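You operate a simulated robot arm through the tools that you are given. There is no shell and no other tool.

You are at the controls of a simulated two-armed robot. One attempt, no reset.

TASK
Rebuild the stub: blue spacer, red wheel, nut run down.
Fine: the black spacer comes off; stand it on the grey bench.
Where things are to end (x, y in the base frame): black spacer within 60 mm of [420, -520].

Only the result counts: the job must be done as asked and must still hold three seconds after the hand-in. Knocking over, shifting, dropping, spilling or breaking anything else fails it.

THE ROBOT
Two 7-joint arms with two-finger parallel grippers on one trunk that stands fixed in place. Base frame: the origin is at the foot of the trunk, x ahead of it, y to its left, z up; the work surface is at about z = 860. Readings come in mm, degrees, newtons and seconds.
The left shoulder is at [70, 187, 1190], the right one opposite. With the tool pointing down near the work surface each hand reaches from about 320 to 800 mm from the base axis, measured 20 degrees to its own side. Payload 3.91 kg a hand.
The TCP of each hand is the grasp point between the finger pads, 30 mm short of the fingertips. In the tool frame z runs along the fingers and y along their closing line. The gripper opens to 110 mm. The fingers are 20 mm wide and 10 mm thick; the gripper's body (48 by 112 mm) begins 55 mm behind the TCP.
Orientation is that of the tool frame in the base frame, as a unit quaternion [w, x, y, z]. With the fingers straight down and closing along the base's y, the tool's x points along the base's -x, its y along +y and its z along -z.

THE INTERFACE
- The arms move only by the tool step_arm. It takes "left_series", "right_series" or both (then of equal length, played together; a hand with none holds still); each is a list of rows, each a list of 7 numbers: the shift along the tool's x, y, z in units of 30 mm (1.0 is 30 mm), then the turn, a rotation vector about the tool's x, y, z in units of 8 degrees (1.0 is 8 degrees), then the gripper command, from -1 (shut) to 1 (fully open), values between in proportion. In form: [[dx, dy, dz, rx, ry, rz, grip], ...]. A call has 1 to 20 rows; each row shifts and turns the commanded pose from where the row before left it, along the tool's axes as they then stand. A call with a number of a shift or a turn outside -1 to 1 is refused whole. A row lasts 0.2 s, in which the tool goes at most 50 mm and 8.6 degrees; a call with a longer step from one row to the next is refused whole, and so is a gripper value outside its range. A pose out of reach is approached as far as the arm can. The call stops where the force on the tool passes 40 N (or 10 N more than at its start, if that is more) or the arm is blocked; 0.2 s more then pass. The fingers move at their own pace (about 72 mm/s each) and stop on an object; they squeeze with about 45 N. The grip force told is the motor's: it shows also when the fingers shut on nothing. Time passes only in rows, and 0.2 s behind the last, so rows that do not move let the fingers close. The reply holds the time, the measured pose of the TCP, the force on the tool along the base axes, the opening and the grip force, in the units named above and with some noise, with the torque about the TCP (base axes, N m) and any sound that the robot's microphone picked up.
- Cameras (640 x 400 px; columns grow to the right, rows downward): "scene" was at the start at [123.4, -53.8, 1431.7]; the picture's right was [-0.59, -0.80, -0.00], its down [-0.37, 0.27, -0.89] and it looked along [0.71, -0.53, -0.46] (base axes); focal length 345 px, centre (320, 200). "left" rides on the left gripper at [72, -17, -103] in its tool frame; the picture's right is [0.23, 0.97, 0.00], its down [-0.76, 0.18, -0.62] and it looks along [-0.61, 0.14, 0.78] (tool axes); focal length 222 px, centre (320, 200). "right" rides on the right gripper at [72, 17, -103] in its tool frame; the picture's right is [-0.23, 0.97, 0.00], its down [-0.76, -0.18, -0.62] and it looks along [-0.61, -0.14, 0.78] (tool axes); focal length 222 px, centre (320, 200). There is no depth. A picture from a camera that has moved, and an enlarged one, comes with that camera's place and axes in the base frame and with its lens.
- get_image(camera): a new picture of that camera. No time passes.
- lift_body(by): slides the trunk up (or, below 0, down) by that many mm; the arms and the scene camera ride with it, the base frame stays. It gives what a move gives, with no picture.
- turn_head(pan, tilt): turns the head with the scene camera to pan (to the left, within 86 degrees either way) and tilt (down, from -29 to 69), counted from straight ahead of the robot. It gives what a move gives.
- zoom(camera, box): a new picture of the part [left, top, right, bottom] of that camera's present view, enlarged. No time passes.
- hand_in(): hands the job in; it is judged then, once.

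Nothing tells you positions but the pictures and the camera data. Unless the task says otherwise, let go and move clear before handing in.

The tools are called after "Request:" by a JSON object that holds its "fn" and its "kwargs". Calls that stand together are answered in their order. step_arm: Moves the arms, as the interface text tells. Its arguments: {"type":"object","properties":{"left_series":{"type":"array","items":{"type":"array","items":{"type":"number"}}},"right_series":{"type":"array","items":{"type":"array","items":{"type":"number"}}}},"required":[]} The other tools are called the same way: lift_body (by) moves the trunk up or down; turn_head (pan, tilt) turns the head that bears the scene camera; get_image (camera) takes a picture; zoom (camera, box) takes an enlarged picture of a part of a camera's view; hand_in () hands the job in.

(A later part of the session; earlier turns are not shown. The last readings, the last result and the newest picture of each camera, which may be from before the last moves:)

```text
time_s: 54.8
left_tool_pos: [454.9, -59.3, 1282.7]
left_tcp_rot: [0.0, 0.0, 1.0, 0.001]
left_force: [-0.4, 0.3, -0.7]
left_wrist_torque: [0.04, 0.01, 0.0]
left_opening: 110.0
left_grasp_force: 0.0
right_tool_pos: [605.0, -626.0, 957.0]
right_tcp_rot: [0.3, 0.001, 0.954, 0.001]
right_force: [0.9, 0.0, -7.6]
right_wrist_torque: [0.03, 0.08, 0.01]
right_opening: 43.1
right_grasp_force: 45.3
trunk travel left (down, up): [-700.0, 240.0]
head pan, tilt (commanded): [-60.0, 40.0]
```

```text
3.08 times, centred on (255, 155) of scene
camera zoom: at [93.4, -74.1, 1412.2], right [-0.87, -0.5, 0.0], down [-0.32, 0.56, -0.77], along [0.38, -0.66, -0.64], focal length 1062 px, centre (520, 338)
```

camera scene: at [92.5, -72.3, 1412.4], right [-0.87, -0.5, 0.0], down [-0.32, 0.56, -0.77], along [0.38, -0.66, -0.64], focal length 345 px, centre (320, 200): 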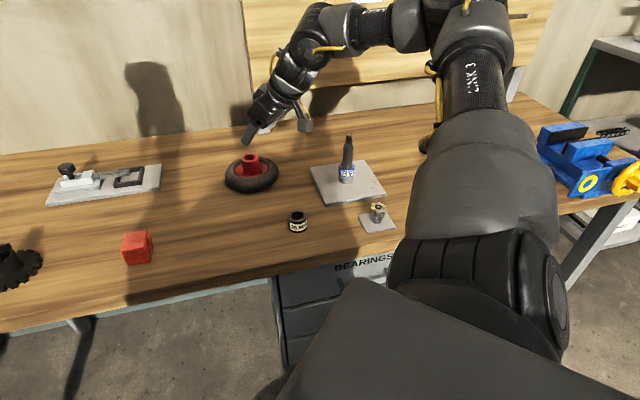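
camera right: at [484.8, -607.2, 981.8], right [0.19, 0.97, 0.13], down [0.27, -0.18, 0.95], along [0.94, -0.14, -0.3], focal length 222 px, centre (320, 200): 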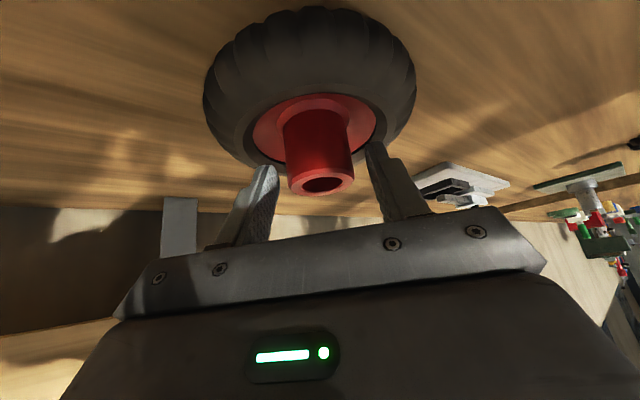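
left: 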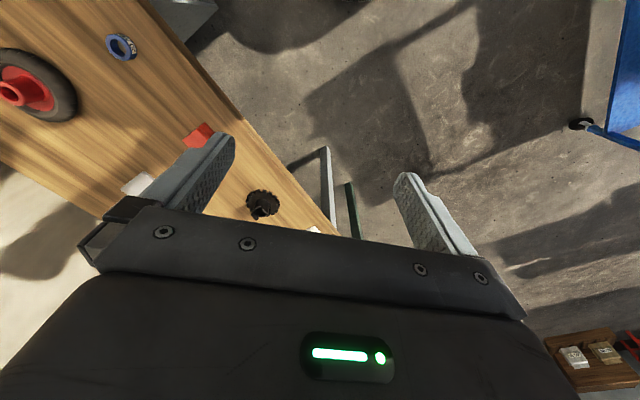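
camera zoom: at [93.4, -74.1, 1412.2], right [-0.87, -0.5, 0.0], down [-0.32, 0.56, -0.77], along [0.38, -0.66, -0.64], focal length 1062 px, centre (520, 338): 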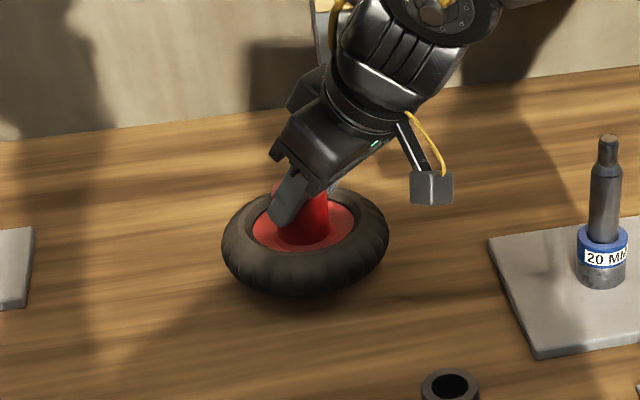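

The wheel (about 0.75 kg) hangs level with no slip. I'll raise it above the stub tip height and carry it over the stub.

Request:
{"fn": "step_arm", "kwargs": {"right_series": [[-0.4043, 0, -0.5773, 0, 0, 0, -1], [-0.4043, 0, -0.5773, 0, 0, 0, -1], [-0.4043, 0, -0.5773, 0, 0, 0, -1], [-0.4043, 0, -0.5773, 0, 0, 0, -1], [-0.4043, 0, -0.5773, 0, 0, 0, -1], [-0.4043, 0, -0.5773, 0, 0, 0, -1], [-0.4043, 0, -0.5773, 0, 0, 0, -1], [0, 0, 0, 0, 0, 0, -1]]}}

Request:
{"fn": "step_arm", "kwargs": {"right_series": [[0.746, -0.456, -0.522, 0, 0, 0, -1], [0.746, -0.456, -0.522, 0, 0, 0, -1], [0.746, -0.456, -0.522, 0, 0, 0, -1], [0.746, -0.456, -0.522, 0, 0, 0, -1], [0.746, -0.456, -0.522, 0, 0, 0, -1], [0.746, -0.456, -0.522, 0, 0, 0, -1], [0.746, -0.456, -0.522, 0, 0, 0, -1], [0.746, -0.456, -0.522, 0, 0, 0, -1], [0, 0, 0, 0, 0, 0, -1]]}}

Request:
{"fn": "step_arm", "kwargs": {"right_series": [[0, 0, 0, 0, 0, 0, -1]]}}

Request:
{"fn": "get_image", "kwargs": {"camera": "scene"}}

Request:
{"fn": "get_image", "kwargs": {"camera": "right"}}

```text
time_s: 56.6
left_tool_pos: [455.0, -59.7, 1281.1]
left_tcp_rot: [0.0, 0.0, 1.0, 0.001]
left_force: [-0.7, -0.8, 0.5]
left_wrist_torque: [-0.02, 0.0, 0.0]
left_opening: 110.2
left_grasp_force: 0.0
right_tool_pos: [605.5, -626.6, 1104.7]
right_tcp_rot: [0.3, 0.0, 0.954, 0.001]
right_force: [-0.5, -0.4, -7.7]
right_wrist_torque: [-0.02, 0.14, 0.02]
right_opening: 43.2
right_grasp_force: 44.9
trunk travel left (down, up): [-700.0, 240.0]
head pan, tilt (commanded): [-60.0, 40.0]
```

```text
time_s: 58.6
left_tool_pos: [455.4, -59.2, 1280.9]
left_tcp_rot: [-0.001, 0.0, 1.0, 0.002]
left_force: [-0.1, 0.4, -0.4]
left_wrist_torque: [0.01, 0.02, 0.0]
left_opening: 110.1
left_grasp_force: 0.2
right_tool_pos: [387.2, -736.4, 1104.5]
right_tcp_rot: [0.298, 0.0, 0.954, 0.0]
right_force: [0.2, 0.2, -6.9]
right_wrist_torque: [-0.03, 0.09, 0.0]
right_opening: 43.3
right_grasp_force: 44.8
trunk travel left (down, up): [-700.0, 240.0]
head pan, tilt (commanded): [-60.0, 40.0]
```

```text
time_s: 59.0
left_tool_pos: [454.0, -58.3, 1281.8]
left_tcp_rot: [0.0, 0.0, 1.0, 0.001]
left_force: [-0.4, 0.1, 0.4]
left_wrist_torque: [0.01, 0.0, -0.01]
left_opening: 110.2
left_grasp_force: 0.2
right_tool_pos: [384.9, -734.5, 1105.6]
right_tcp_rot: [0.299, 0.0, 0.954, 0.001]
right_force: [-0.9, 0.0, -7.4]
right_wrist_torque: [-0.02, 0.12, -0.01]
right_opening: 43.1
right_grasp_force: 44.9
trunk travel left (down, up): [-700.0, 240.0]
head pan, tilt (commanded): [-60.0, 40.0]
```

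```text
taken
camera scene: at [92.3, -74.2, 1412.3], right [-0.87, -0.5, 0.0], down [-0.32, 0.56, -0.77], along [0.38, -0.66, -0.64], focal length 345 px, centre (320, 200)
```

scene: 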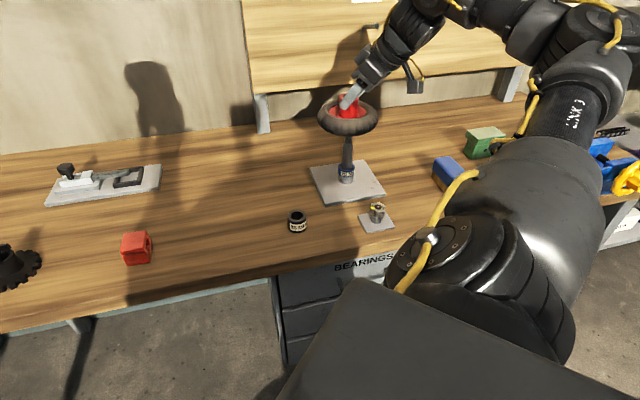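

```text
taken
camera right: at [267.6, -717.3, 1149.6], right [0.19, 0.97, 0.13], down [0.27, -0.18, 0.95], along [0.95, -0.14, -0.29], focal length 222 px, centre (320, 200)
```

right: 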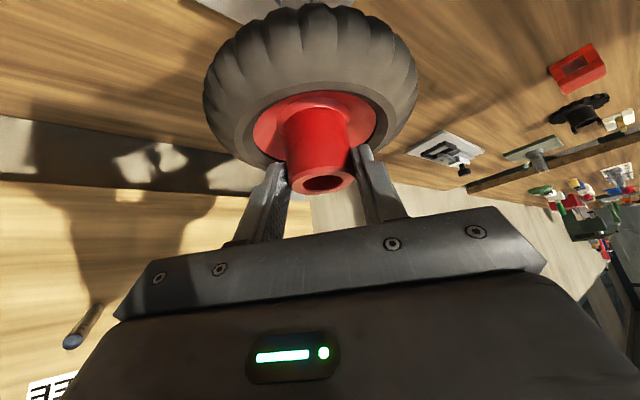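

The wheel hangs over the stub. I'll zoom with the scene camera to compare the hub's axis with the shaft's axis.

Request:
{"fn": "zoom", "kwargs": {"camera": "scene", "box": [300, 80, 400, 200]}}

Request:
{"fn": "zoom", "kwargs": {"camera": "scene", "box": [320, 85, 380, 125]}}

Request:
{"fn": "zoom", "kwargs": {"camera": "scene", "box": [320, 130, 380, 190]}}

```text
3.33 times, centred on (350, 140) of scene
camera zoom: at [92.3, -74.2, 1412.3], right [-0.87, -0.5, 0.0], down [-0.32, 0.56, -0.77], along [0.38, -0.66, -0.64], focal length 1151 px, centre (220, 400)
```

zoom: 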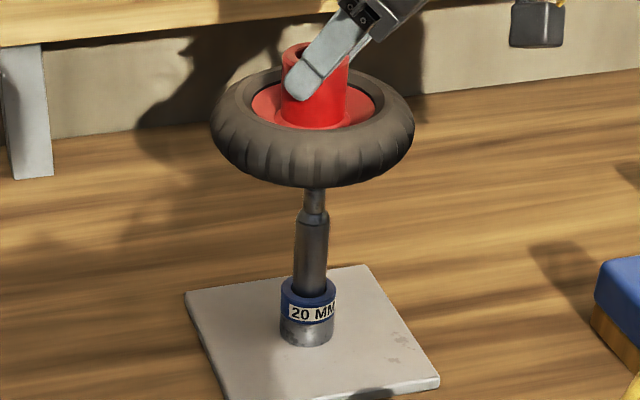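

```text
10.00 times, centred on (350, 105) of scene
camera zoom: at [92.3, -74.2, 1412.3], right [-0.87, -0.5, 0.0], down [-0.32, 0.56, -0.77], along [0.38, -0.66, -0.64], focal length 3452 px, centre (20, 1150)
```

zoom: 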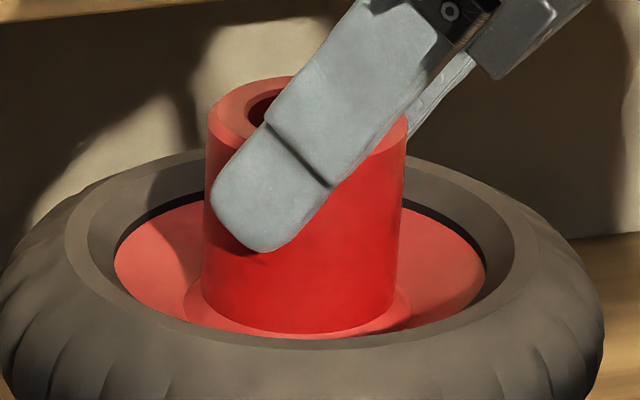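

```text
6.67 times, centred on (350, 160) of scene
camera zoom: at [92.3, -74.2, 1412.3], right [-0.87, -0.5, 0.0], down [-0.32, 0.56, -0.77], along [0.38, -0.66, -0.64], focal length 2302 px, centre (120, 467)
```

zoom: 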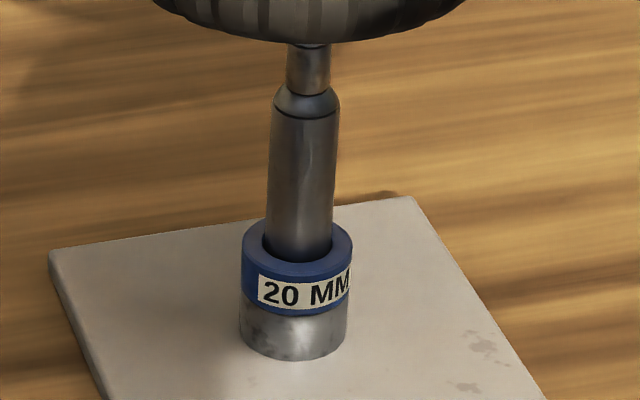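

Comparing projected axes, the hub sits about 5 mm too far forward of the shaft. I'll move back 5.2 mm and check again.

Request:
{"fn": "step_arm", "kwargs": {"right_series": [[0.142, 0, -0.0994, 0, 0, 0, -1], [0, 0, 0, 0, 0, 0, -1]]}}

Request:
{"fn": "step_arm", "kwargs": {"right_series": [[0, 0, 0, 0, 0, 0, -1]]}}

Request:
{"fn": "step_arm", "kwargs": {"right_series": [[0, 0, 0, 0, 0, 0, -1]]}}

Request:
{"fn": "zoom", "kwargs": {"camera": "scene", "box": [320, 85, 380, 125]}}

Request:
{"fn": "zoom", "kwargs": {"camera": "scene", "box": [320, 130, 380, 190]}}

```text
time_s: 59.6
left_tool_pos: [454.9, -58.2, 1281.9]
left_tcp_rot: [0.0, 0.0, 1.0, 0.001]
left_force: [0.1, 0.4, -0.1]
left_wrist_torque: [-0.03, 0.0, 0.05]
left_opening: 109.8
left_grasp_force: 0.0
right_tool_pos: [380.9, -736.1, 1104.4]
right_tcp_rot: [0.299, 0.001, 0.954, 0.001]
right_force: [0.8, 0.8, -7.7]
right_wrist_torque: [0.01, 0.11, 0.01]
right_opening: 43.2
right_grasp_force: 45.2
trunk travel left (down, up): [-700.0, 240.0]
head pan, tilt (commanded): [-60.0, 40.0]
```

```text
time_s: 60.0
left_tool_pos: [454.3, -59.8, 1282.4]
left_tcp_rot: [0.0, 0.001, 1.0, 0.001]
left_force: [0.4, -0.2, -0.5]
left_wrist_torque: [-0.02, 0.03, -0.01]
left_opening: 110.2
left_grasp_force: 0.0
right_tool_pos: [381.2, -736.3, 1106.3]
right_tcp_rot: [0.3, 0.001, 0.954, 0.001]
right_force: [-0.2, 0.8, -7.0]
right_wrist_torque: [0.01, 0.1, 0.01]
right_opening: 43.2
right_grasp_force: 45.1
trunk travel left (down, up): [-700.0, 240.0]
head pan, tilt (commanded): [-60.0, 40.0]
```

```text
time_s: 60.4
left_tool_pos: [454.5, -60.0, 1282.3]
left_tcp_rot: [0.0, -0.001, 1.0, 0.001]
left_force: [0.1, 0.8, 0.2]
left_wrist_torque: [0.02, -0.01, 0.0]
left_opening: 110.0
left_grasp_force: 0.0
right_tool_pos: [380.6, -736.3, 1105.9]
right_tcp_rot: [0.301, 0.001, 0.954, 0.0]
right_force: [-0.1, -0.4, -8.1]
right_wrist_torque: [0.02, 0.09, -0.02]
right_opening: 43.3
right_grasp_force: 44.7
trunk travel left (down, up): [-700.0, 240.0]
head pan, tilt (commanded): [-60.0, 40.0]
```

```text
10.00 times, centred on (350, 105) of scene
camera zoom: at [93.0, -74.5, 1412.2], right [-0.87, -0.5, 0.0], down [-0.32, 0.56, -0.77], along [0.38, -0.66, -0.64], focal length 3452 px, centre (20, 1150)
```

zoom: 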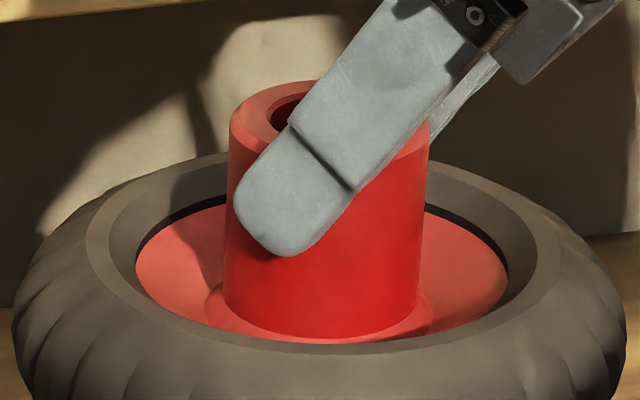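

```text
6.67 times, centred on (350, 160) of scene
camera zoom: at [93.0, -74.5, 1412.2], right [-0.87, -0.5, 0.0], down [-0.32, 0.56, -0.77], along [0.38, -0.66, -0.64], focal length 2302 px, centre (120, 467)
```

zoom: 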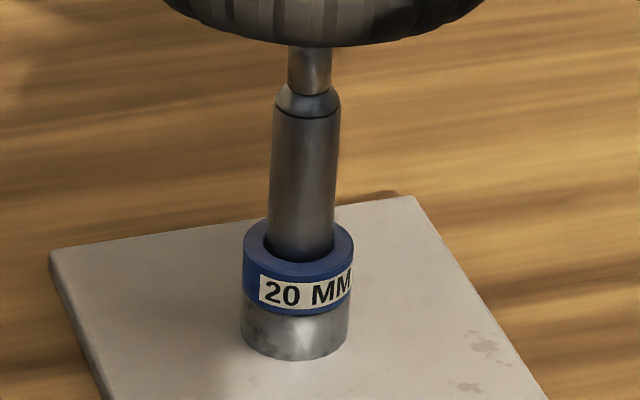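

Hub and shaft axes now agree within about half a millimetre. With a tiny final correction I'll lower so the thread enters the bore, stopping above the shoulder.

Request:
{"fn": "step_arm", "kwargs": {"right_series": [[0.019, 0.018, -0.0134, 0, 0, 0, -1], [0.0765, 0, 0.1092, 0, 0, 0, -1], [0.0765, 0, 0.1092, 0, 0, 0, -1], [0.0765, 0, 0.1092, 0, 0, 0, -1], [0.0765, 0, 0.1092, 0, 0, 0, -1], [0.0765, 0, 0.1092, 0, 0, 0, -1], [0.0765, 0, 0.1092, 0, 0, 0, -1], [0.0765, 0, 0.1092, 0, 0, 0, -1], [0.0765, 0, 0.1092, 0, 0, 0, -1], [0.0765, 0, 0.1092, 0, 0, 0, -1], [0.0765, 0, 0.1092, 0, 0, 0, -1], [0.0765, 0, 0.1092, 0, 0, 0, -1], [0, 0, 0, 0, 0, 0, -1]]}}

Request:
{"fn": "step_arm", "kwargs": {"right_series": [[0, 0, 0, 0, 0, 0, -1]]}}

Request:
{"fn": "zoom", "kwargs": {"camera": "scene", "box": [300, 90, 400, 200]}}

Request:
{"fn": "zoom", "kwargs": {"camera": "right", "box": [240, 90, 400, 210]}}

```text
time_s: 63.2
left_tool_pos: [454.9, -59.2, 1281.9]
left_tcp_rot: [0.001, -0.001, 1.0, 0.001]
left_force: [0.0, 0.0, 0.4]
left_wrist_torque: [0.0, 0.0, 0.02]
left_opening: 109.9
left_grasp_force: 0.1
right_tool_pos: [380.4, -735.2, 1060.4]
right_tcp_rot: [0.3, 0.001, 0.954, 0.001]
right_force: [-0.1, -0.1, -6.4]
right_wrist_torque: [0.02, 0.1, 0.0]
right_opening: 43.1
right_grasp_force: 45.3
trunk travel left (down, up): [-700.0, 240.0]
head pan, tilt (commanded): [-60.0, 40.0]
```

```text
time_s: 63.6
left_tool_pos: [453.6, -59.3, 1282.4]
left_tcp_rot: [0.0, 0.0, 1.0, 0.001]
left_force: [0.1, -0.4, 0.0]
left_wrist_torque: [0.02, -0.04, 0.01]
left_opening: 110.1
left_grasp_force: 0.0
right_tool_pos: [380.8, -734.3, 1060.2]
right_tcp_rot: [0.3, 0.0, 0.954, 0.0]
right_force: [-0.8, 0.1, -6.9]
right_wrist_torque: [0.0, 0.14, 0.08]
right_opening: 43.2
right_grasp_force: 44.7
trunk travel left (down, up): [-700.0, 240.0]
head pan, tilt (commanded): [-60.0, 40.0]
```

```text
3.64 times, centred on (350, 145) of scene
camera zoom: at [93.0, -74.5, 1412.2], right [-0.87, -0.5, 0.0], down [-0.32, 0.56, -0.77], along [0.38, -0.66, -0.64], focal length 1255 px, centre (211, 400)
```

zoom: 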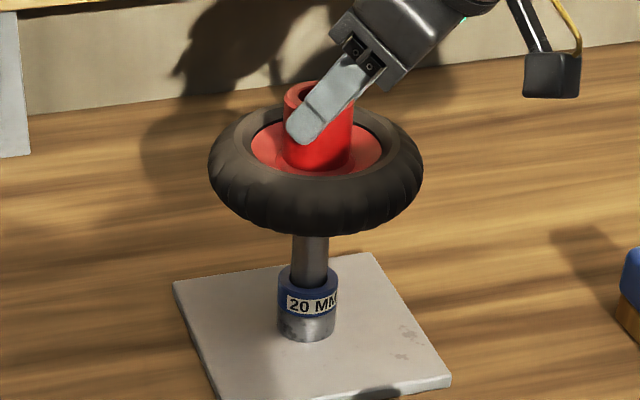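

```text
3.33 times, centred on (320, 150) of right
camera zoom: at [262.4, -716.4, 1104.0], right [0.19, 0.97, 0.13], down [0.27, -0.18, 0.95], along [0.95, -0.14, -0.29], focal length 740 px, centre (320, 367)
```

zoom: 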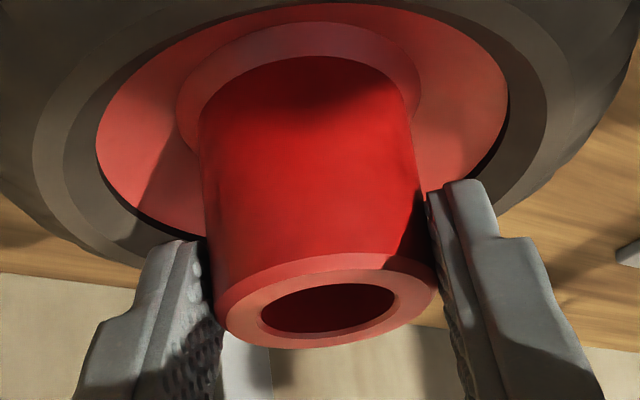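

No contact so far; the thread is in the bore. I'll recheck the axis alignment once more before the shoulder.

Request:
{"fn": "zoom", "kwargs": {"camera": "scene", "box": [320, 100, 380, 140]}}

Request:
{"fn": "zoom", "kwargs": {"camera": "scene", "box": [320, 150, 380, 190]}}

```text
10.00 times, centred on (350, 120) of scene
camera zoom: at [93.0, -74.5, 1412.2], right [-0.87, -0.5, 0.0], down [-0.32, 0.56, -0.77], along [0.38, -0.66, -0.64], focal length 3452 px, centre (20, 1000)
```

zoom: 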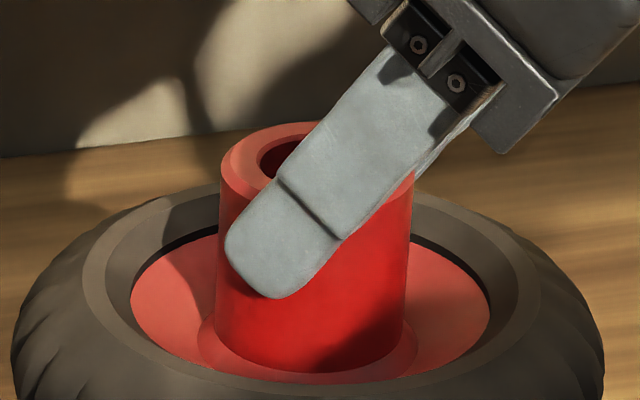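

```text
10.00 times, centred on (350, 170) of scene
camera zoom: at [93.0, -74.5, 1412.2], right [-0.87, -0.5, 0.0], down [-0.32, 0.56, -0.77], along [0.38, -0.66, -0.64], focal length 3452 px, centre (20, 500)
```

zoom: 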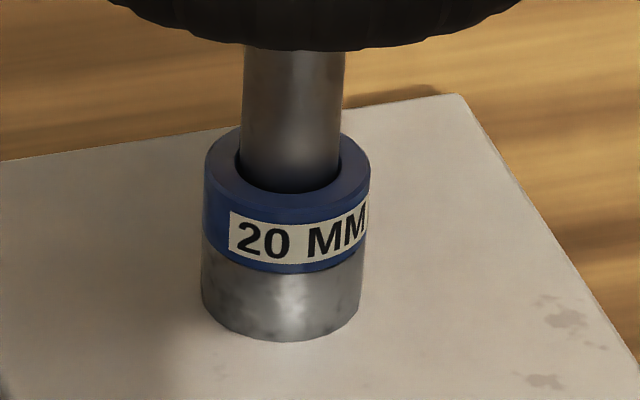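

The axes agree within about 0.3 mm. I'll continue down over the shoulder in 3 mm steps.

Request:
{"fn": "step_arm", "kwargs": {"right_series": [[0.0574, 0, 0.0819, 0, 0, 0, -1], [0.0574, 0, 0.0819, 0, 0, 0, -1], [0.0574, 0, 0.0819, 0, 0, 0, -1], [0.0574, 0, 0.0819, 0, 0, 0, -1], [0.0574, 0, 0.0819, 0, 0, 0, -1], [0, 0, 0, 0, 0, 0, -1]]}}

Request:
{"fn": "step_arm", "kwargs": {"right_series": [[0.0574, 0, 0.0819, 0, 0, 0, -1], [0.0574, 0, 0.0819, 0, 0, 0, -1], [0, 0, 0, 0, 0, 0, -1]]}}

```text
time_s: 65.0
left_tool_pos: [453.3, -58.2, 1283.0]
left_tcp_rot: [0.0, 0.0, 1.0, 0.001]
left_force: [-0.6, 0.4, -0.5]
left_wrist_torque: [0.02, 0.01, -0.04]
left_opening: 109.9
left_grasp_force: 0.1
right_tool_pos: [379.1, -734.8, 1046.5]
right_tcp_rot: [0.3, 0.0, 0.954, 0.001]
right_force: [1.2, -3.6, -3.3]
right_wrist_torque: [-0.26, -0.06, -0.06]
right_opening: 43.2
right_grasp_force: 44.8
trunk travel left (down, up): [-700.0, 240.0]
head pan, tilt (commanded): [-60.0, 40.0]
```

```text
time_s: 65.8
left_tool_pos: [452.8, -58.9, 1281.5]
left_tcp_rot: [0.0, 0.001, 1.0, 0.001]
left_force: [0.1, -1.0, -0.6]
left_wrist_torque: [-0.02, 0.01, 0.02]
left_opening: 109.7
left_grasp_force: 0.2
right_tool_pos: [380.0, -735.7, 1039.6]
right_tcp_rot: [0.299, 0.001, 0.954, 0.001]
right_force: [0.3, -0.1, -8.0]
right_wrist_torque: [-0.04, 0.09, -0.02]
right_opening: 43.2
right_grasp_force: 44.9
trunk travel left (down, up): [-700.0, 240.0]
head pan, tilt (commanded): [-60.0, 40.0]
```

The bore has slipped over the shoulder and slides freely. I'll continue down toward the blue spacer.

Request:
{"fn": "step_arm", "kwargs": {"right_series": [[0.0765, 0, 0.1092, 0, 0, 0, -1], [0.0765, 0, 0.1092, 0, 0, 0, -1], [0.0765, 0, 0.1092, 0, 0, 0, -1], [0.0765, 0, 0.1092, 0, 0, 0, -1], [0.0765, 0, 0.1092, 0, 0, 0, -1], [0, 0, 0, 0, 0, 0, -1]]}}

Request:
{"fn": "step_arm", "kwargs": {"right_series": [[0.0765, 0, 0.1092, 0, 0, 0, -1], [0.0765, 0, 0.1092, 0, 0, 0, -1], [0.0765, 0, 0.1092, 0, 0, 0, -1], [0.0765, 0, 0.1092, 0, 0, 0, -1], [0, 0, 0, 0, 0, 0, -1]]}}

Request:
{"fn": "zoom", "kwargs": {"camera": "scene", "box": [300, 90, 400, 200]}}

Request:
{"fn": "zoom", "kwargs": {"camera": "right", "box": [240, 90, 400, 210]}}

```text
time_s: 67.2
left_tool_pos: [455.2, -60.1, 1281.8]
left_tcp_rot: [-0.001, 0.001, 1.0, 0.001]
left_force: [0.0, -1.3, -0.6]
left_wrist_torque: [-0.02, 0.03, 0.0]
left_opening: 110.2
left_grasp_force: 0.0
right_tool_pos: [381.3, -734.5, 1018.3]
right_tcp_rot: [0.3, 0.0, 0.954, 0.001]
right_force: [0.1, -0.3, -7.1]
right_wrist_torque: [0.03, 0.09, -0.03]
right_opening: 43.0
right_grasp_force: 45.1
trunk travel left (down, up): [-700.0, 240.0]
head pan, tilt (commanded): [-60.0, 40.0]
```

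```text
time_s: 68.4
left_tool_pos: [454.1, -58.5, 1282.3]
left_tcp_rot: [0.0, 0.0, 1.0, 0.001]
left_force: [0.5, -0.6, -0.3]
left_wrist_torque: [-0.02, 0.0, 0.0]
left_opening: 109.7
left_grasp_force: 0.1
right_tool_pos: [380.6, -736.8, 1002.8]
right_tcp_rot: [0.3, 0.0, 0.954, 0.001]
right_force: [-0.9, 0.1, -7.0]
right_wrist_torque: [-0.03, 0.12, 0.01]
right_opening: 43.2
right_grasp_force: 45.0
trunk travel left (down, up): [-700.0, 240.0]
head pan, tilt (commanded): [-60.0, 40.0]
```

```text
3.64 times, centred on (350, 145) of scene
camera zoom: at [93.0, -74.4, 1412.2], right [-0.87, -0.5, 0.0], down [-0.32, 0.56, -0.77], along [0.38, -0.66, -0.64], focal length 1255 px, centre (211, 400)
```

zoom: 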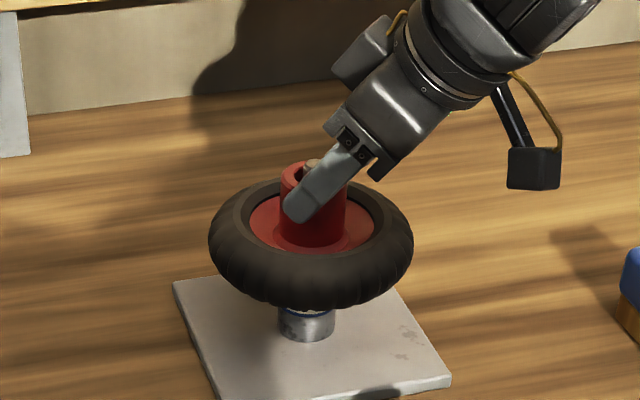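

```text
3.33 times, centred on (320, 150) of right
camera zoom: at [263.0, -717.6, 1046.6], right [0.19, 0.97, 0.13], down [0.27, -0.18, 0.95], along [0.95, -0.14, -0.29], focal length 740 px, centre (320, 367)
```

zoom: 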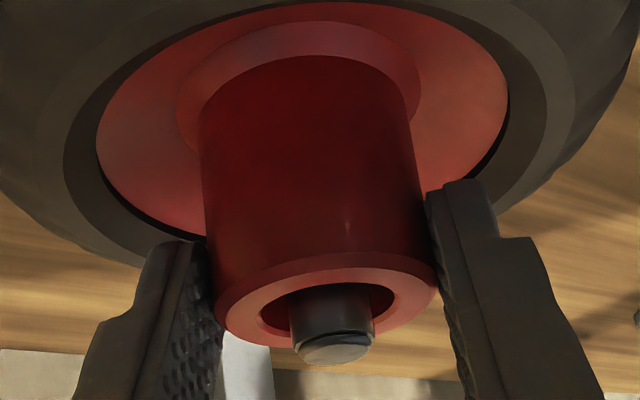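

The thread tip now shows above the hub. I'll lower the last part in small steps until the wheel seats on the blue spacer.

Request:
{"fn": "step_arm", "kwargs": {"right_series": [[0.0382, 0, 0.0546, 0, 0, 0, -1], [0.0382, 0, 0.0546, 0, 0, 0, -1], [0.0382, 0, 0.0546, 0, 0, 0, -1], [0.0191, 0, 0.0273, 0, 0, 0, -1], [0.0191, 0, 0.0273, 0, 0, 0, -1], [0, 0, 0, 0, 0, 0, -1]]}}

Request:
{"fn": "step_arm", "kwargs": {"right_series": [[0.0191, 0, 0.0273, 0, 0, 0, -1], [0.0191, 0, 0.0273, 0, 0, 0, -1], [0, 0, 0, 0, 0, 0, -1]]}}

```text
time_s: 69.8
left_tool_pos: [454.3, -58.8, 1281.9]
left_tcp_rot: [0.0, 0.001, 1.0, 0.001]
left_force: [-0.8, 0.3, -0.6]
left_wrist_torque: [-0.01, 0.0, -0.03]
left_opening: 110.3
left_grasp_force: 0.1
right_tool_pos: [381.6, -735.7, 994.5]
right_tcp_rot: [0.3, 0.001, 0.954, 0.001]
right_force: [1.6, -3.4, -3.9]
right_wrist_torque: [-0.13, 0.05, -0.04]
right_opening: 43.4
right_grasp_force: 45.7
trunk travel left (down, up): [-700.0, 240.0]
head pan, tilt (commanded): [-60.0, 40.0]
```

```text
time_s: 70.6
left_tool_pos: [454.0, -59.2, 1283.1]
left_tcp_rot: [0.0, 0.0, 1.0, 0.001]
left_force: [0.3, 1.2, -0.3]
left_wrist_torque: [0.0, 0.02, 0.01]
left_opening: 110.1
left_grasp_force: 0.0
right_tool_pos: [381.1, -735.1, 992.3]
right_tcp_rot: [0.301, 0.0, 0.954, 0.002]
right_force: [-1.2, -3.3, -3.1]
right_wrist_torque: [-0.07, 0.09, -0.07]
right_opening: 43.2
right_grasp_force: 44.9
trunk travel left (down, up): [-700.0, 240.0]
head pan, tilt (commanded): [-60.0, 40.0]
```

Request:
{"fn": "step_arm", "kwargs": {"right_series": [[0.0191, 0, 0.0273, 0, 0, 0, -1], [0, 0, 0, 0, 0, 0, -1]]}}

Request:
{"fn": "step_arm", "kwargs": {"right_series": [[0.0191, 0, 0.0273, 0, 0, 0, -1], [0, 0, 0, 0, 0, 0, -1]]}}

Request:
{"fn": "zoom", "kwargs": {"camera": "scene", "box": [310, 120, 390, 190]}}

```text
time_s: 71.2
left_tool_pos: [453.8, -59.5, 1281.7]
left_tcp_rot: [0.001, 0.0, 1.0, 0.0]
left_force: [-0.8, 0.0, -0.4]
left_wrist_torque: [-0.01, 0.0, -0.04]
left_opening: 109.9
left_grasp_force: 0.2
right_tool_pos: [380.4, -735.5, 993.0]
right_tcp_rot: [0.302, 0.001, 0.953, 0.0]
right_force: [0.8, -7.2, 3.6]
right_wrist_torque: [0.07, 0.02, -0.17]
right_opening: 43.2
right_grasp_force: 44.5
trunk travel left (down, up): [-700.0, 240.0]
head pan, tilt (commanded): [-60.0, 40.0]
```

```text
time_s: 71.8
left_tool_pos: [454.0, -58.0, 1281.7]
left_tcp_rot: [0.001, 0.0, 1.0, -0.001]
left_force: [-0.9, 0.3, -0.6]
left_wrist_torque: [-0.02, 0.0, 0.02]
left_opening: 109.8
left_grasp_force: 0.2
right_tool_pos: [381.9, -735.5, 992.2]
right_tcp_rot: [0.302, 0.001, 0.953, 0.0]
right_force: [6.4, -8.5, 8.1]
right_wrist_torque: [-0.07, -0.23, -0.09]
right_opening: 43.1
right_grasp_force: 44.9
trunk travel left (down, up): [-700.0, 240.0]
head pan, tilt (commanded): [-60.0, 40.0]
```

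```text
5.71 times, centred on (350, 155) of scene
camera zoom: at [92.7, -73.5, 1412.4], right [-0.87, -0.5, 0.0], down [-0.32, 0.56, -0.77], along [0.38, -0.66, -0.64], focal length 1973 px, centre (149, 457)
```

zoom: 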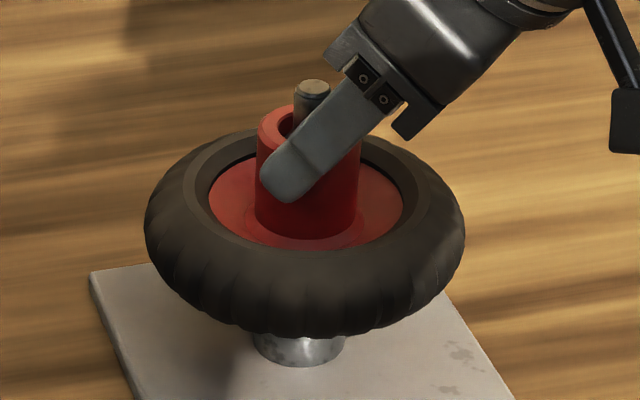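

The wheel has seated: the pose stopped where I expected and contact force rises. I'll open the fingers to about 60 mm and back away along the tool axis.

Request:
{"fn": "step_arm", "kwargs": {"right_series": [[0, 0, 0, 0, 0, 0, -0.15], [0, 0, 0, 0, 0, 0, 0.0], [0, 0, 0, 0, 0, 0, 0.15], [0, 0, 0, 0, 0, 0, 0.15], [0, 0, 0, 0, 0, 0, 0.15]]}}

Request:
{"fn": "step_arm", "kwargs": {"right_series": [[0, 0, -0.5, 0, 0, 0, 0.15], [0, 0, -0.667, 0, 0, 0, 0.15], [0, 0, -0.667, 0, 0, 0, 0.15], [0, 0, -0.667, 0, 0, 0, 0.15], [0, 0, -0.667, 0, 0, 0, 0.15], [0, 0, -0.667, 0, 0, 0, 0.15], [0, 0, 0, 0, 0, 0, 0.15]]}}

Request:
{"fn": "get_image", "kwargs": {"camera": "scene"}}

Request:
{"fn": "zoom", "kwargs": {"camera": "scene", "box": [300, 110, 420, 240]}}

```text
time_s: 73.0
left_tool_pos: [452.7, -58.4, 1282.2]
left_tcp_rot: [0.0, 0.0, 1.0, 0.0]
left_force: [-0.3, 0.2, -0.2]
left_wrist_torque: [0.02, -0.03, -0.02]
left_opening: 110.0
left_grasp_force: 0.0
right_tool_pos: [380.0, -735.6, 991.8]
right_tcp_rot: [0.301, 0.0, 0.954, 0.0]
right_force: [0.4, -0.9, -0.1]
right_wrist_torque: [0.04, -0.01, 0.0]
right_opening: 63.1
right_grasp_force: 0.0
trunk travel left (down, up): [-700.0, 240.0]
head pan, tilt (commanded): [-60.0, 40.0]
```

```text
time_s: 74.6
left_tool_pos: [454.1, -58.3, 1283.5]
left_tcp_rot: [-0.001, 0.001, 1.0, 0.0]
left_force: [0.0, 0.1, -0.6]
left_wrist_torque: [0.01, -0.01, 0.0]
left_opening: 110.1
left_grasp_force: 0.1
right_tool_pos: [315.2, -735.1, 1087.0]
right_tcp_rot: [0.3, 0.0, 0.954, 0.001]
right_force: [0.3, -0.1, -1.0]
right_wrist_torque: [-0.01, 0.04, -0.01]
right_opening: 63.2
right_grasp_force: 0.0
trunk travel left (down, up): [-700.0, 240.0]
head pan, tilt (commanded): [-60.0, 40.0]
```

```text
taken
camera scene: at [92.7, -73.5, 1412.3], right [-0.87, -0.5, 0.0], down [-0.32, 0.56, -0.77], along [0.38, -0.66, -0.64], focal length 345 px, centre (320, 200)
```

scene: 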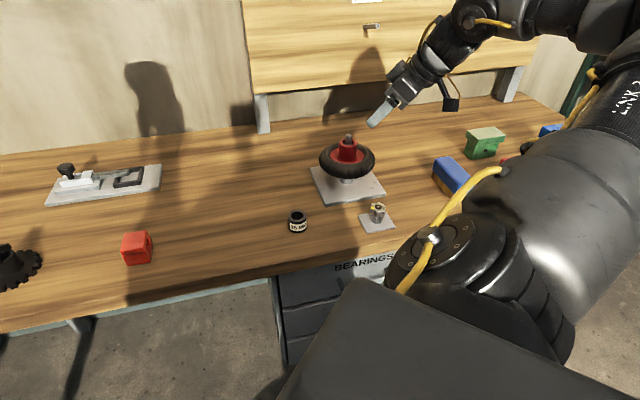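

```text
3.08 times, centred on (360, 175) of scene
camera zoom: at [92.7, -73.5, 1412.3], right [-0.87, -0.5, 0.0], down [-0.32, 0.56, -0.77], along [0.38, -0.66, -0.64], focal length 1062 px, centre (197, 277)
```

zoom: 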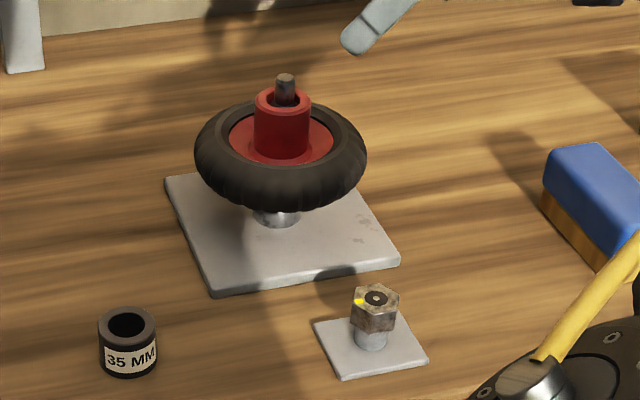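

The wheel is seated with the thread standing proud of the hub. Next, the nut: I'll bring the hand upright and move over the nut holder to see the nut's orientation.

Request:
{"fn": "step_arm", "kwargs": {"right_series": [[0, 0, 0, 0, 0.875, 0, 0.15], [0, 0, 0, 0, 0.875, 0, 0.15], [0, 0, 0, 0, 0.875, 0, 0.15], [0, 0, 0, 0, 0.875, 0, 0.15], [0, 0, 0, 0, 0.875, 0, 0.15], [0.4425, 0.9, 0, 0, 0, 0, 0.15], [0.4425, 0.9, 0, 0, 0, 0, 0.15], [0.4425, 0.9, 0, 0, 0, 0, 0.15], [0.4425, 0.9, 0, 0, 0, 0, 0.15], [0, 0, 0.967, 0, 0, 0, 0.15], [0, 0, 0.967, 0, 0, 0, 0.15], [0, 0, 0.967, 0, 0, 0, 0.15], [0, 0, 0, 0, 0, 0, 0.15]]}}

Request:
{"fn": "get_image", "kwargs": {"camera": "right"}}

Request:
{"fn": "get_image", "kwargs": {"camera": "scene"}}

```text
time_s: 77.4
left_tool_pos: [453.6, -57.7, 1281.2]
left_tcp_rot: [0.0, 0.0, 1.0, 0.0]
left_force: [-0.4, 0.1, 0.4]
left_wrist_torque: [0.03, -0.03, 0.01]
left_opening: 109.9
left_grasp_force: 0.1
right_tool_pos: [261.0, -625.5, 1000.9]
right_tcp_rot: [0.001, 0.0, 1.0, 0.0]
right_force: [0.3, -0.3, 1.2]
right_wrist_torque: [0.03, -0.02, 0.03]
right_opening: 63.3
right_grasp_force: 0.0
trunk travel left (down, up): [-700.0, 240.0]
head pan, tilt (commanded): [-60.0, 40.0]
```

```text
taken
camera right: at [188.4, -607.2, 1104.7], right [0.23, 0.97, 0.0], down [0.76, -0.18, 0.62], along [0.61, -0.14, -0.78], focal length 222 px, centre (320, 200)
```

right: 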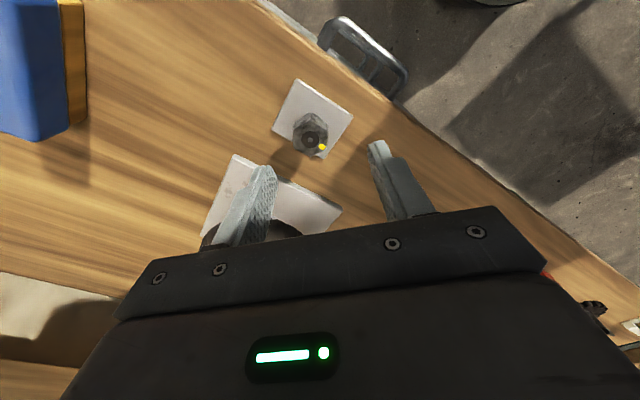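

```text
taken
camera scene: at [92.5, -73.2, 1412.3], right [-0.87, -0.5, 0.0], down [-0.32, 0.56, -0.77], along [0.38, -0.66, -0.64], focal length 345 px, centre (320, 200)
```

scene: 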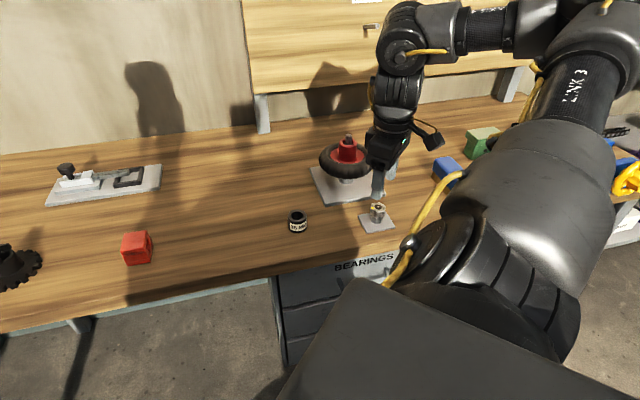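

The nut is below and a bit ahead of the fingers. I'll zoom for its hex orientation and position.

Request:
{"fn": "zoom", "kwargs": {"camera": "right", "box": [265, 75, 365, 165]}}

Request:
{"fn": "zoom", "kwargs": {"camera": "right", "box": [285, 105, 335, 160]}}

Request:
{"fn": "zoom", "kwargs": {"camera": "scene", "box": [350, 190, 400, 240]}}

```text
4.44 times, centred on (315, 120) of right
camera zoom: at [188.4, -607.2, 1104.7], right [0.23, 0.97, 0.0], down [0.76, -0.18, 0.62], along [0.61, -0.14, -0.78], focal length 987 px, centre (342, 556)
```

zoom: 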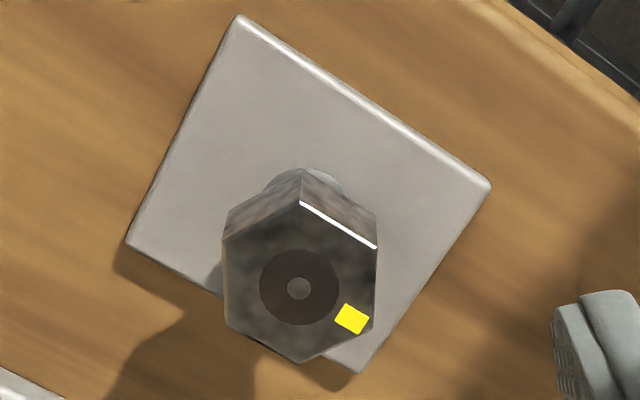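

```text
7.27 times, centred on (310, 132) of right
camera zoom: at [188.4, -607.2, 1104.7], right [0.23, 0.97, 0.0], down [0.76, -0.18, 0.62], along [0.61, -0.14, -0.78], focal length 1615 px, centre (393, 691)
```

zoom: 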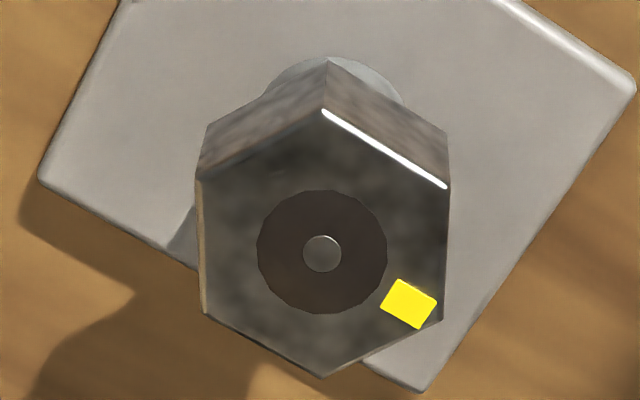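

```text
8.00 times, centred on (375, 215) of scene
camera zoom: at [92.5, -73.2, 1412.3], right [-0.87, -0.5, 0.0], down [-0.32, 0.56, -0.77], along [0.38, -0.66, -0.64], focal length 2762 px, centre (-120, 80)
```

zoom: 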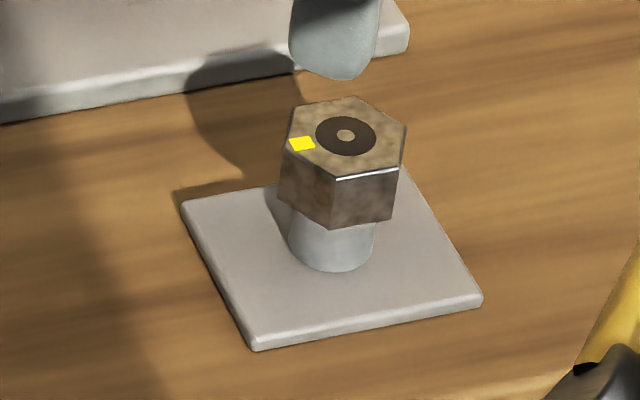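

The nut is a hex about 30 mm across flats at (268.5, -635.5), top at z 910, with flats facing 75° (15° clockwise from my current finger line). Before picking it up, I'll test in free air above the stub how far the wrist can turn, since the nut needs several turns.

Request:
{"fn": "step_arm", "kwargs": {"right_series": [[0, 0, -0.825, 0, 0, 0, 0.15], [0, 0, -0.825, 0, 0, 0, 0.15], [0, 0, -0.825, 0, 0, 0, 0.15], [0, 0, -0.825, 0, 0, 0, 0.15], [-0.906, -0.734, 0, 0, 0, 0, 0.15], [-0.906, -0.734, 0, 0, 0, 0, 0.15], [-0.906, -0.734, 0, 0, 0, 0, 0.15], [-0.906, -0.734, 0, 0, 0, 0, 0.15], [-0.906, -0.734, 0, 0, 0, 0, 0.15], [0, 0, 0, 0, 0, 0, 0.15]]}}

Request:
{"fn": "step_arm", "kwargs": {"right_series": [[0, 0, 0, 0, 0, -1, 0.15], [0, 0, 0, 0, 0, -1, 0.15], [0, 0, 0, 0, 0, -1, 0.15], [0, 0, 0, 0, 0, -1, 0.15], [0, 0, 0, 0, 0, -1, 0.15], [0, 0, 0, 0, 0, -1, 0.15], [0, 0, 0, 0, 0, -1, 0.15], [0, 0, 0, 0, 0, -1, 0.15], [0, 0, 0, 0, 0, -1, 0.15], [0, 0, 0, 0, 0, -1, 0.15], [0, 0, 0, 0, 0, 0, 0.15]]}}

```text
time_s: 79.6
left_tool_pos: [451.8, -57.6, 1283.6]
left_tcp_rot: [0.001, 0.0, 1.0, 0.0]
left_force: [-0.8, -0.5, 0.2]
left_wrist_torque: [-0.05, -0.05, -0.01]
left_opening: 110.3
left_grasp_force: 0.0
right_tool_pos: [396.3, -734.5, 1101.0]
right_tcp_rot: [0.001, -0.001, 1.0, 0.001]
right_force: [0.0, 0.0, 0.7]
right_wrist_torque: [-0.04, -0.02, 0.0]
right_opening: 63.6
right_grasp_force: 0.0
trunk travel left (down, up): [-700.0, 240.0]
head pan, tilt (commanded): [-60.0, 40.0]
```

```text
time_s: 82.0
left_tool_pos: [453.2, -56.2, 1282.3]
left_tcp_rot: [0.001, 0.001, 1.0, 0.001]
left_force: [0.0, 0.3, 0.4]
left_wrist_torque: [0.04, -0.01, -0.02]
left_opening: 110.0
left_grasp_force: 0.1
right_tool_pos: [397.3, -736.0, 1097.6]
right_tcp_rot: [0.001, -0.643, 0.766, 0.0]
right_force: [0.4, -0.5, -0.8]
right_wrist_torque: [0.0, -0.04, -0.03]
right_opening: 63.1
right_grasp_force: 0.1
trunk travel left (down, up): [-700.0, 240.0]
head pan, tilt (commanded): [-60.0, 40.0]
```

The wrist reached 80° counter-clockwise without trouble. I'll see how much further it goes.

Request:
{"fn": "step_arm", "kwargs": {"right_series": [[0, 0, 0, 0, 0, -1, 0.15], [0, 0, 0, 0, 0, -1, 0.15], [0, 0, 0, 0, 0, -1, 0.15], [0, 0, 0, 0, 0, -1, 0.15], [0, 0, 0, 0, 0, -1, 0.15], [0, 0, 0, 0, 0, -1, 0.15], [0, 0, 0, 0, 0, -1, 0.15], [0, 0, 0, 0, 0, -1, 0.15], [0, 0, 0, 0, 0, -1, 0.15], [0, 0, 0, 0, 0, -1, 0.15], [0, 0, 0, 0, 0, 0, 0.15]]}}

Request:
{"fn": "step_arm", "kwargs": {"right_series": [[0, 0, 0, 0, 0, -1, 0.15], [0, 0, 0, 0, 0, -1, 0.15], [0, 0, 0, 0, 0, -1, 0.15], [0, 0, 0, 0, 0, -1, 0.15], [0, 0, 0, 0, 0, -1, 0.15], [0, 0, 0, 0, 0, 0, 0.15]]}}

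Request:
{"fn": "get_image", "kwargs": {"camera": "scene"}}

```text
time_s: 84.4
left_tool_pos: [453.2, -58.7, 1281.4]
left_tcp_rot: [0.0, 0.0, 1.0, 0.0]
left_force: [0.0, -0.6, -0.2]
left_wrist_torque: [0.0, 0.01, 0.0]
left_opening: 110.0
left_grasp_force: 0.0
right_tool_pos: [394.9, -736.6, 1098.0]
right_tcp_rot: [0.0, 0.985, -0.173, 0.0]
right_force: [-0.1, 0.5, -0.5]
right_wrist_torque: [0.04, -0.03, -0.01]
right_opening: 63.6
right_grasp_force: 0.1
trunk travel left (down, up): [-700.0, 240.0]
head pan, tilt (commanded): [-60.0, 40.0]
```

```text
time_s: 85.8
left_tool_pos: [453.6, -58.0, 1281.4]
left_tcp_rot: [0.0, 0.0, 1.0, 0.0]
left_force: [-1.1, -0.5, 1.0]
left_wrist_torque: [0.0, -0.01, 0.01]
left_opening: 110.1
left_grasp_force: 0.2
right_tool_pos: [397.7, -736.9, 1098.2]
right_tcp_rot: [-0.001, 0.985, 0.175, 0.0]
right_force: [0.7, 0.7, 0.4]
right_wrist_torque: [0.03, 0.02, 0.02]
right_opening: 63.3
right_grasp_force: 0.0
trunk travel left (down, up): [-700.0, 240.0]
head pan, tilt (commanded): [-60.0, 40.0]
```

```text
taken
camera scene: at [92.3, -73.4, 1412.3], right [-0.87, -0.5, 0.0], down [-0.32, 0.56, -0.77], along [0.38, -0.66, -0.64], focal length 345 px, centre (320, 200)
```

scene: 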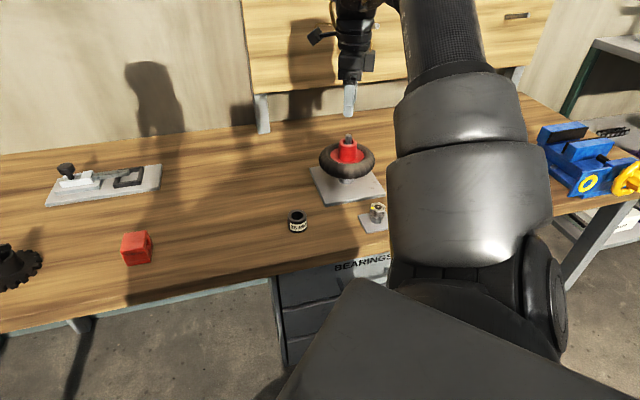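

It went to 200° counter-clockwise with the position held. I'll probe a bit further to find the limit.

Request:
{"fn": "step_arm", "kwargs": {"right_series": [[0, 0, 0, 0, 0, -1, 0.15], [0, 0, 0, 0, 0, -1, 0.15], [0, 0, 0, 0, 0, -1, 0.15], [0, 0, 0, 0, 0, -1, 0.15], [0, 0, 0, 0, 0, -1, 0.15], [0, 0, 0, 0, 0, 0, 0.15]]}}

Request:
{"fn": "step_arm", "kwargs": {"right_series": [[0, 0, 0, 0, 0, -1, 0.15], [0, 0, 0, 0, 0, -1, 0.15], [0, 0, 0, 0, 0, -1, 0.15], [0, 0, 0, 0, 0, -1, 0.15], [0, 0, 0, 0, 0, -1, 0.15], [0, 0, 0, 0, 0, 0, 0.15]]}}

Request:
{"fn": "get_image", "kwargs": {"camera": "scene"}}

```text
time_s: 87.2
left_tool_pos: [454.3, -58.2, 1282.9]
left_tcp_rot: [0.0, 0.0, 1.0, 0.0]
left_force: [0.2, -0.3, 0.2]
left_wrist_torque: [0.0, -0.01, -0.02]
left_opening: 109.8
left_grasp_force: 0.1
right_tool_pos: [395.7, -735.7, 1098.1]
right_tcp_rot: [0.001, 0.866, 0.5, 0.0]
right_force: [0.4, 0.3, 0.2]
right_wrist_torque: [0.01, 0.01, -0.03]
right_opening: 63.3
right_grasp_force: 0.1
trunk travel left (down, up): [-700.0, 240.0]
head pan, tilt (commanded): [-60.0, 40.0]
```

```text
time_s: 88.6
left_tool_pos: [454.0, -57.5, 1282.4]
left_tcp_rot: [0.0, 0.0, 1.0, 0.0]
left_force: [1.5, -0.9, -1.0]
left_wrist_torque: [-0.01, -0.04, -0.02]
left_opening: 109.8
left_grasp_force: 0.1
right_tool_pos: [397.4, -735.4, 1098.3]
right_tcp_rot: [0.0, 0.642, 0.767, -0.001]
right_force: [-0.2, -0.6, 0.1]
right_wrist_torque: [-0.01, -0.02, 0.0]
right_opening: 63.6
right_grasp_force: 0.0
trunk travel left (down, up): [-700.0, 240.0]
head pan, tilt (commanded): [-60.0, 40.0]
```

```text
taken
camera scene: at [92.3, -73.2, 1412.4], right [-0.87, -0.5, 0.0], down [-0.32, 0.56, -0.77], along [0.38, -0.66, -0.64], focal length 345 px, centre (320, 200)
```

scene: 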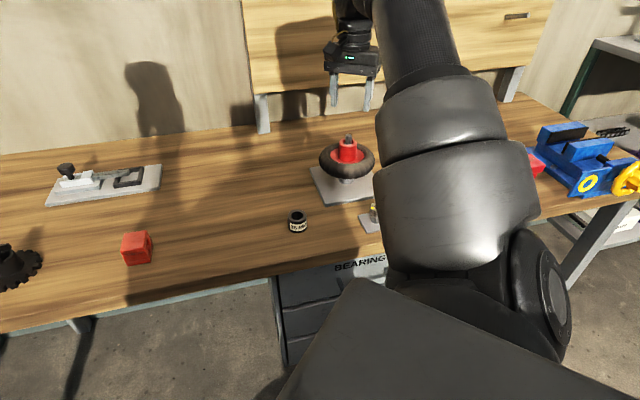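

Still no limit at 280°. I'll go on to a full turn.

Request:
{"fn": "step_arm", "kwargs": {"right_series": [[0, 0, 0, 0, 0, -1, 0.15], [0, 0, 0, 0, 0, -1, 0.15], [0, 0, 0, 0, 0, -1, 0.15], [0, 0, 0, 0, 0, -1, 0.15], [0, 0, 0, 0, 0, -1, 0.15], [0, 0, 0, 0, 0, 0, 0.15]]}}

Request:
{"fn": "step_arm", "kwargs": {"right_series": [[0, 0, 0, 0, 0, -1, 0.15], [0, 0, 0, 0, 0, -1, 0.15], [0, 0, 0, 0, 0, -1, 0.15], [0, 0, 0, 0, 0, -1, 0.15], [0, 0, 0, 0, 0, -1, 0.15], [0, 0, 0, 0, 0, 0, 0.15]]}}

Request:
{"fn": "get_image", "kwargs": {"camera": "scene"}}

```text
time_s: 90.0
left_tool_pos: [453.2, -57.5, 1282.6]
left_tcp_rot: [0.0, 0.0, 1.0, -0.001]
left_force: [-0.4, 0.2, 0.1]
left_wrist_torque: [-0.02, 0.02, 0.02]
left_opening: 109.7
left_grasp_force: 0.1
right_tool_pos: [396.4, -736.9, 1098.9]
right_tcp_rot: [0.001, 0.341, 0.94, 0.0]
right_force: [0.0, -0.3, -0.1]
right_wrist_torque: [0.02, -0.02, 0.03]
right_opening: 63.5
right_grasp_force: 0.0
trunk travel left (down, up): [-700.0, 240.0]
head pan, tilt (commanded): [-60.0, 40.0]
```

```text
time_s: 91.4
left_tool_pos: [453.9, -56.8, 1282.5]
left_tcp_rot: [0.0, 0.0, 1.0, 0.0]
left_force: [-0.7, -0.3, 0.2]
left_wrist_torque: [0.0, -0.01, 0.02]
left_opening: 110.1
left_grasp_force: 0.1
right_tool_pos: [412.6, -750.4, 1103.2]
right_tcp_rot: [0.0, -0.001, 1.0, 0.001]
right_force: [-0.4, -0.9, 0.3]
right_wrist_torque: [0.0, 0.01, 0.01]
right_opening: 63.2
right_grasp_force: 0.1
right hand out of reach, approached as far as the arm can: row 5
trunk travel left (down, up): [-700.0, 240.0]
head pan, tilt (commanded): [-60.0, 40.0]
```

```text
taken
camera scene: at [92.6, -72.6, 1412.4], right [-0.87, -0.5, 0.0], down [-0.32, 0.56, -0.77], along [0.38, -0.66, -0.64], focal length 345 px, centre (320, 200)
```

scene: 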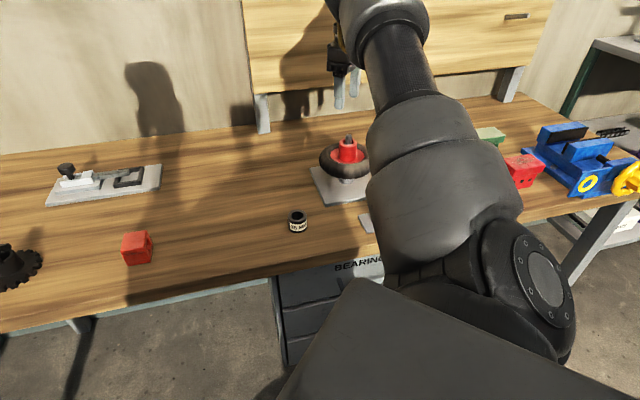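

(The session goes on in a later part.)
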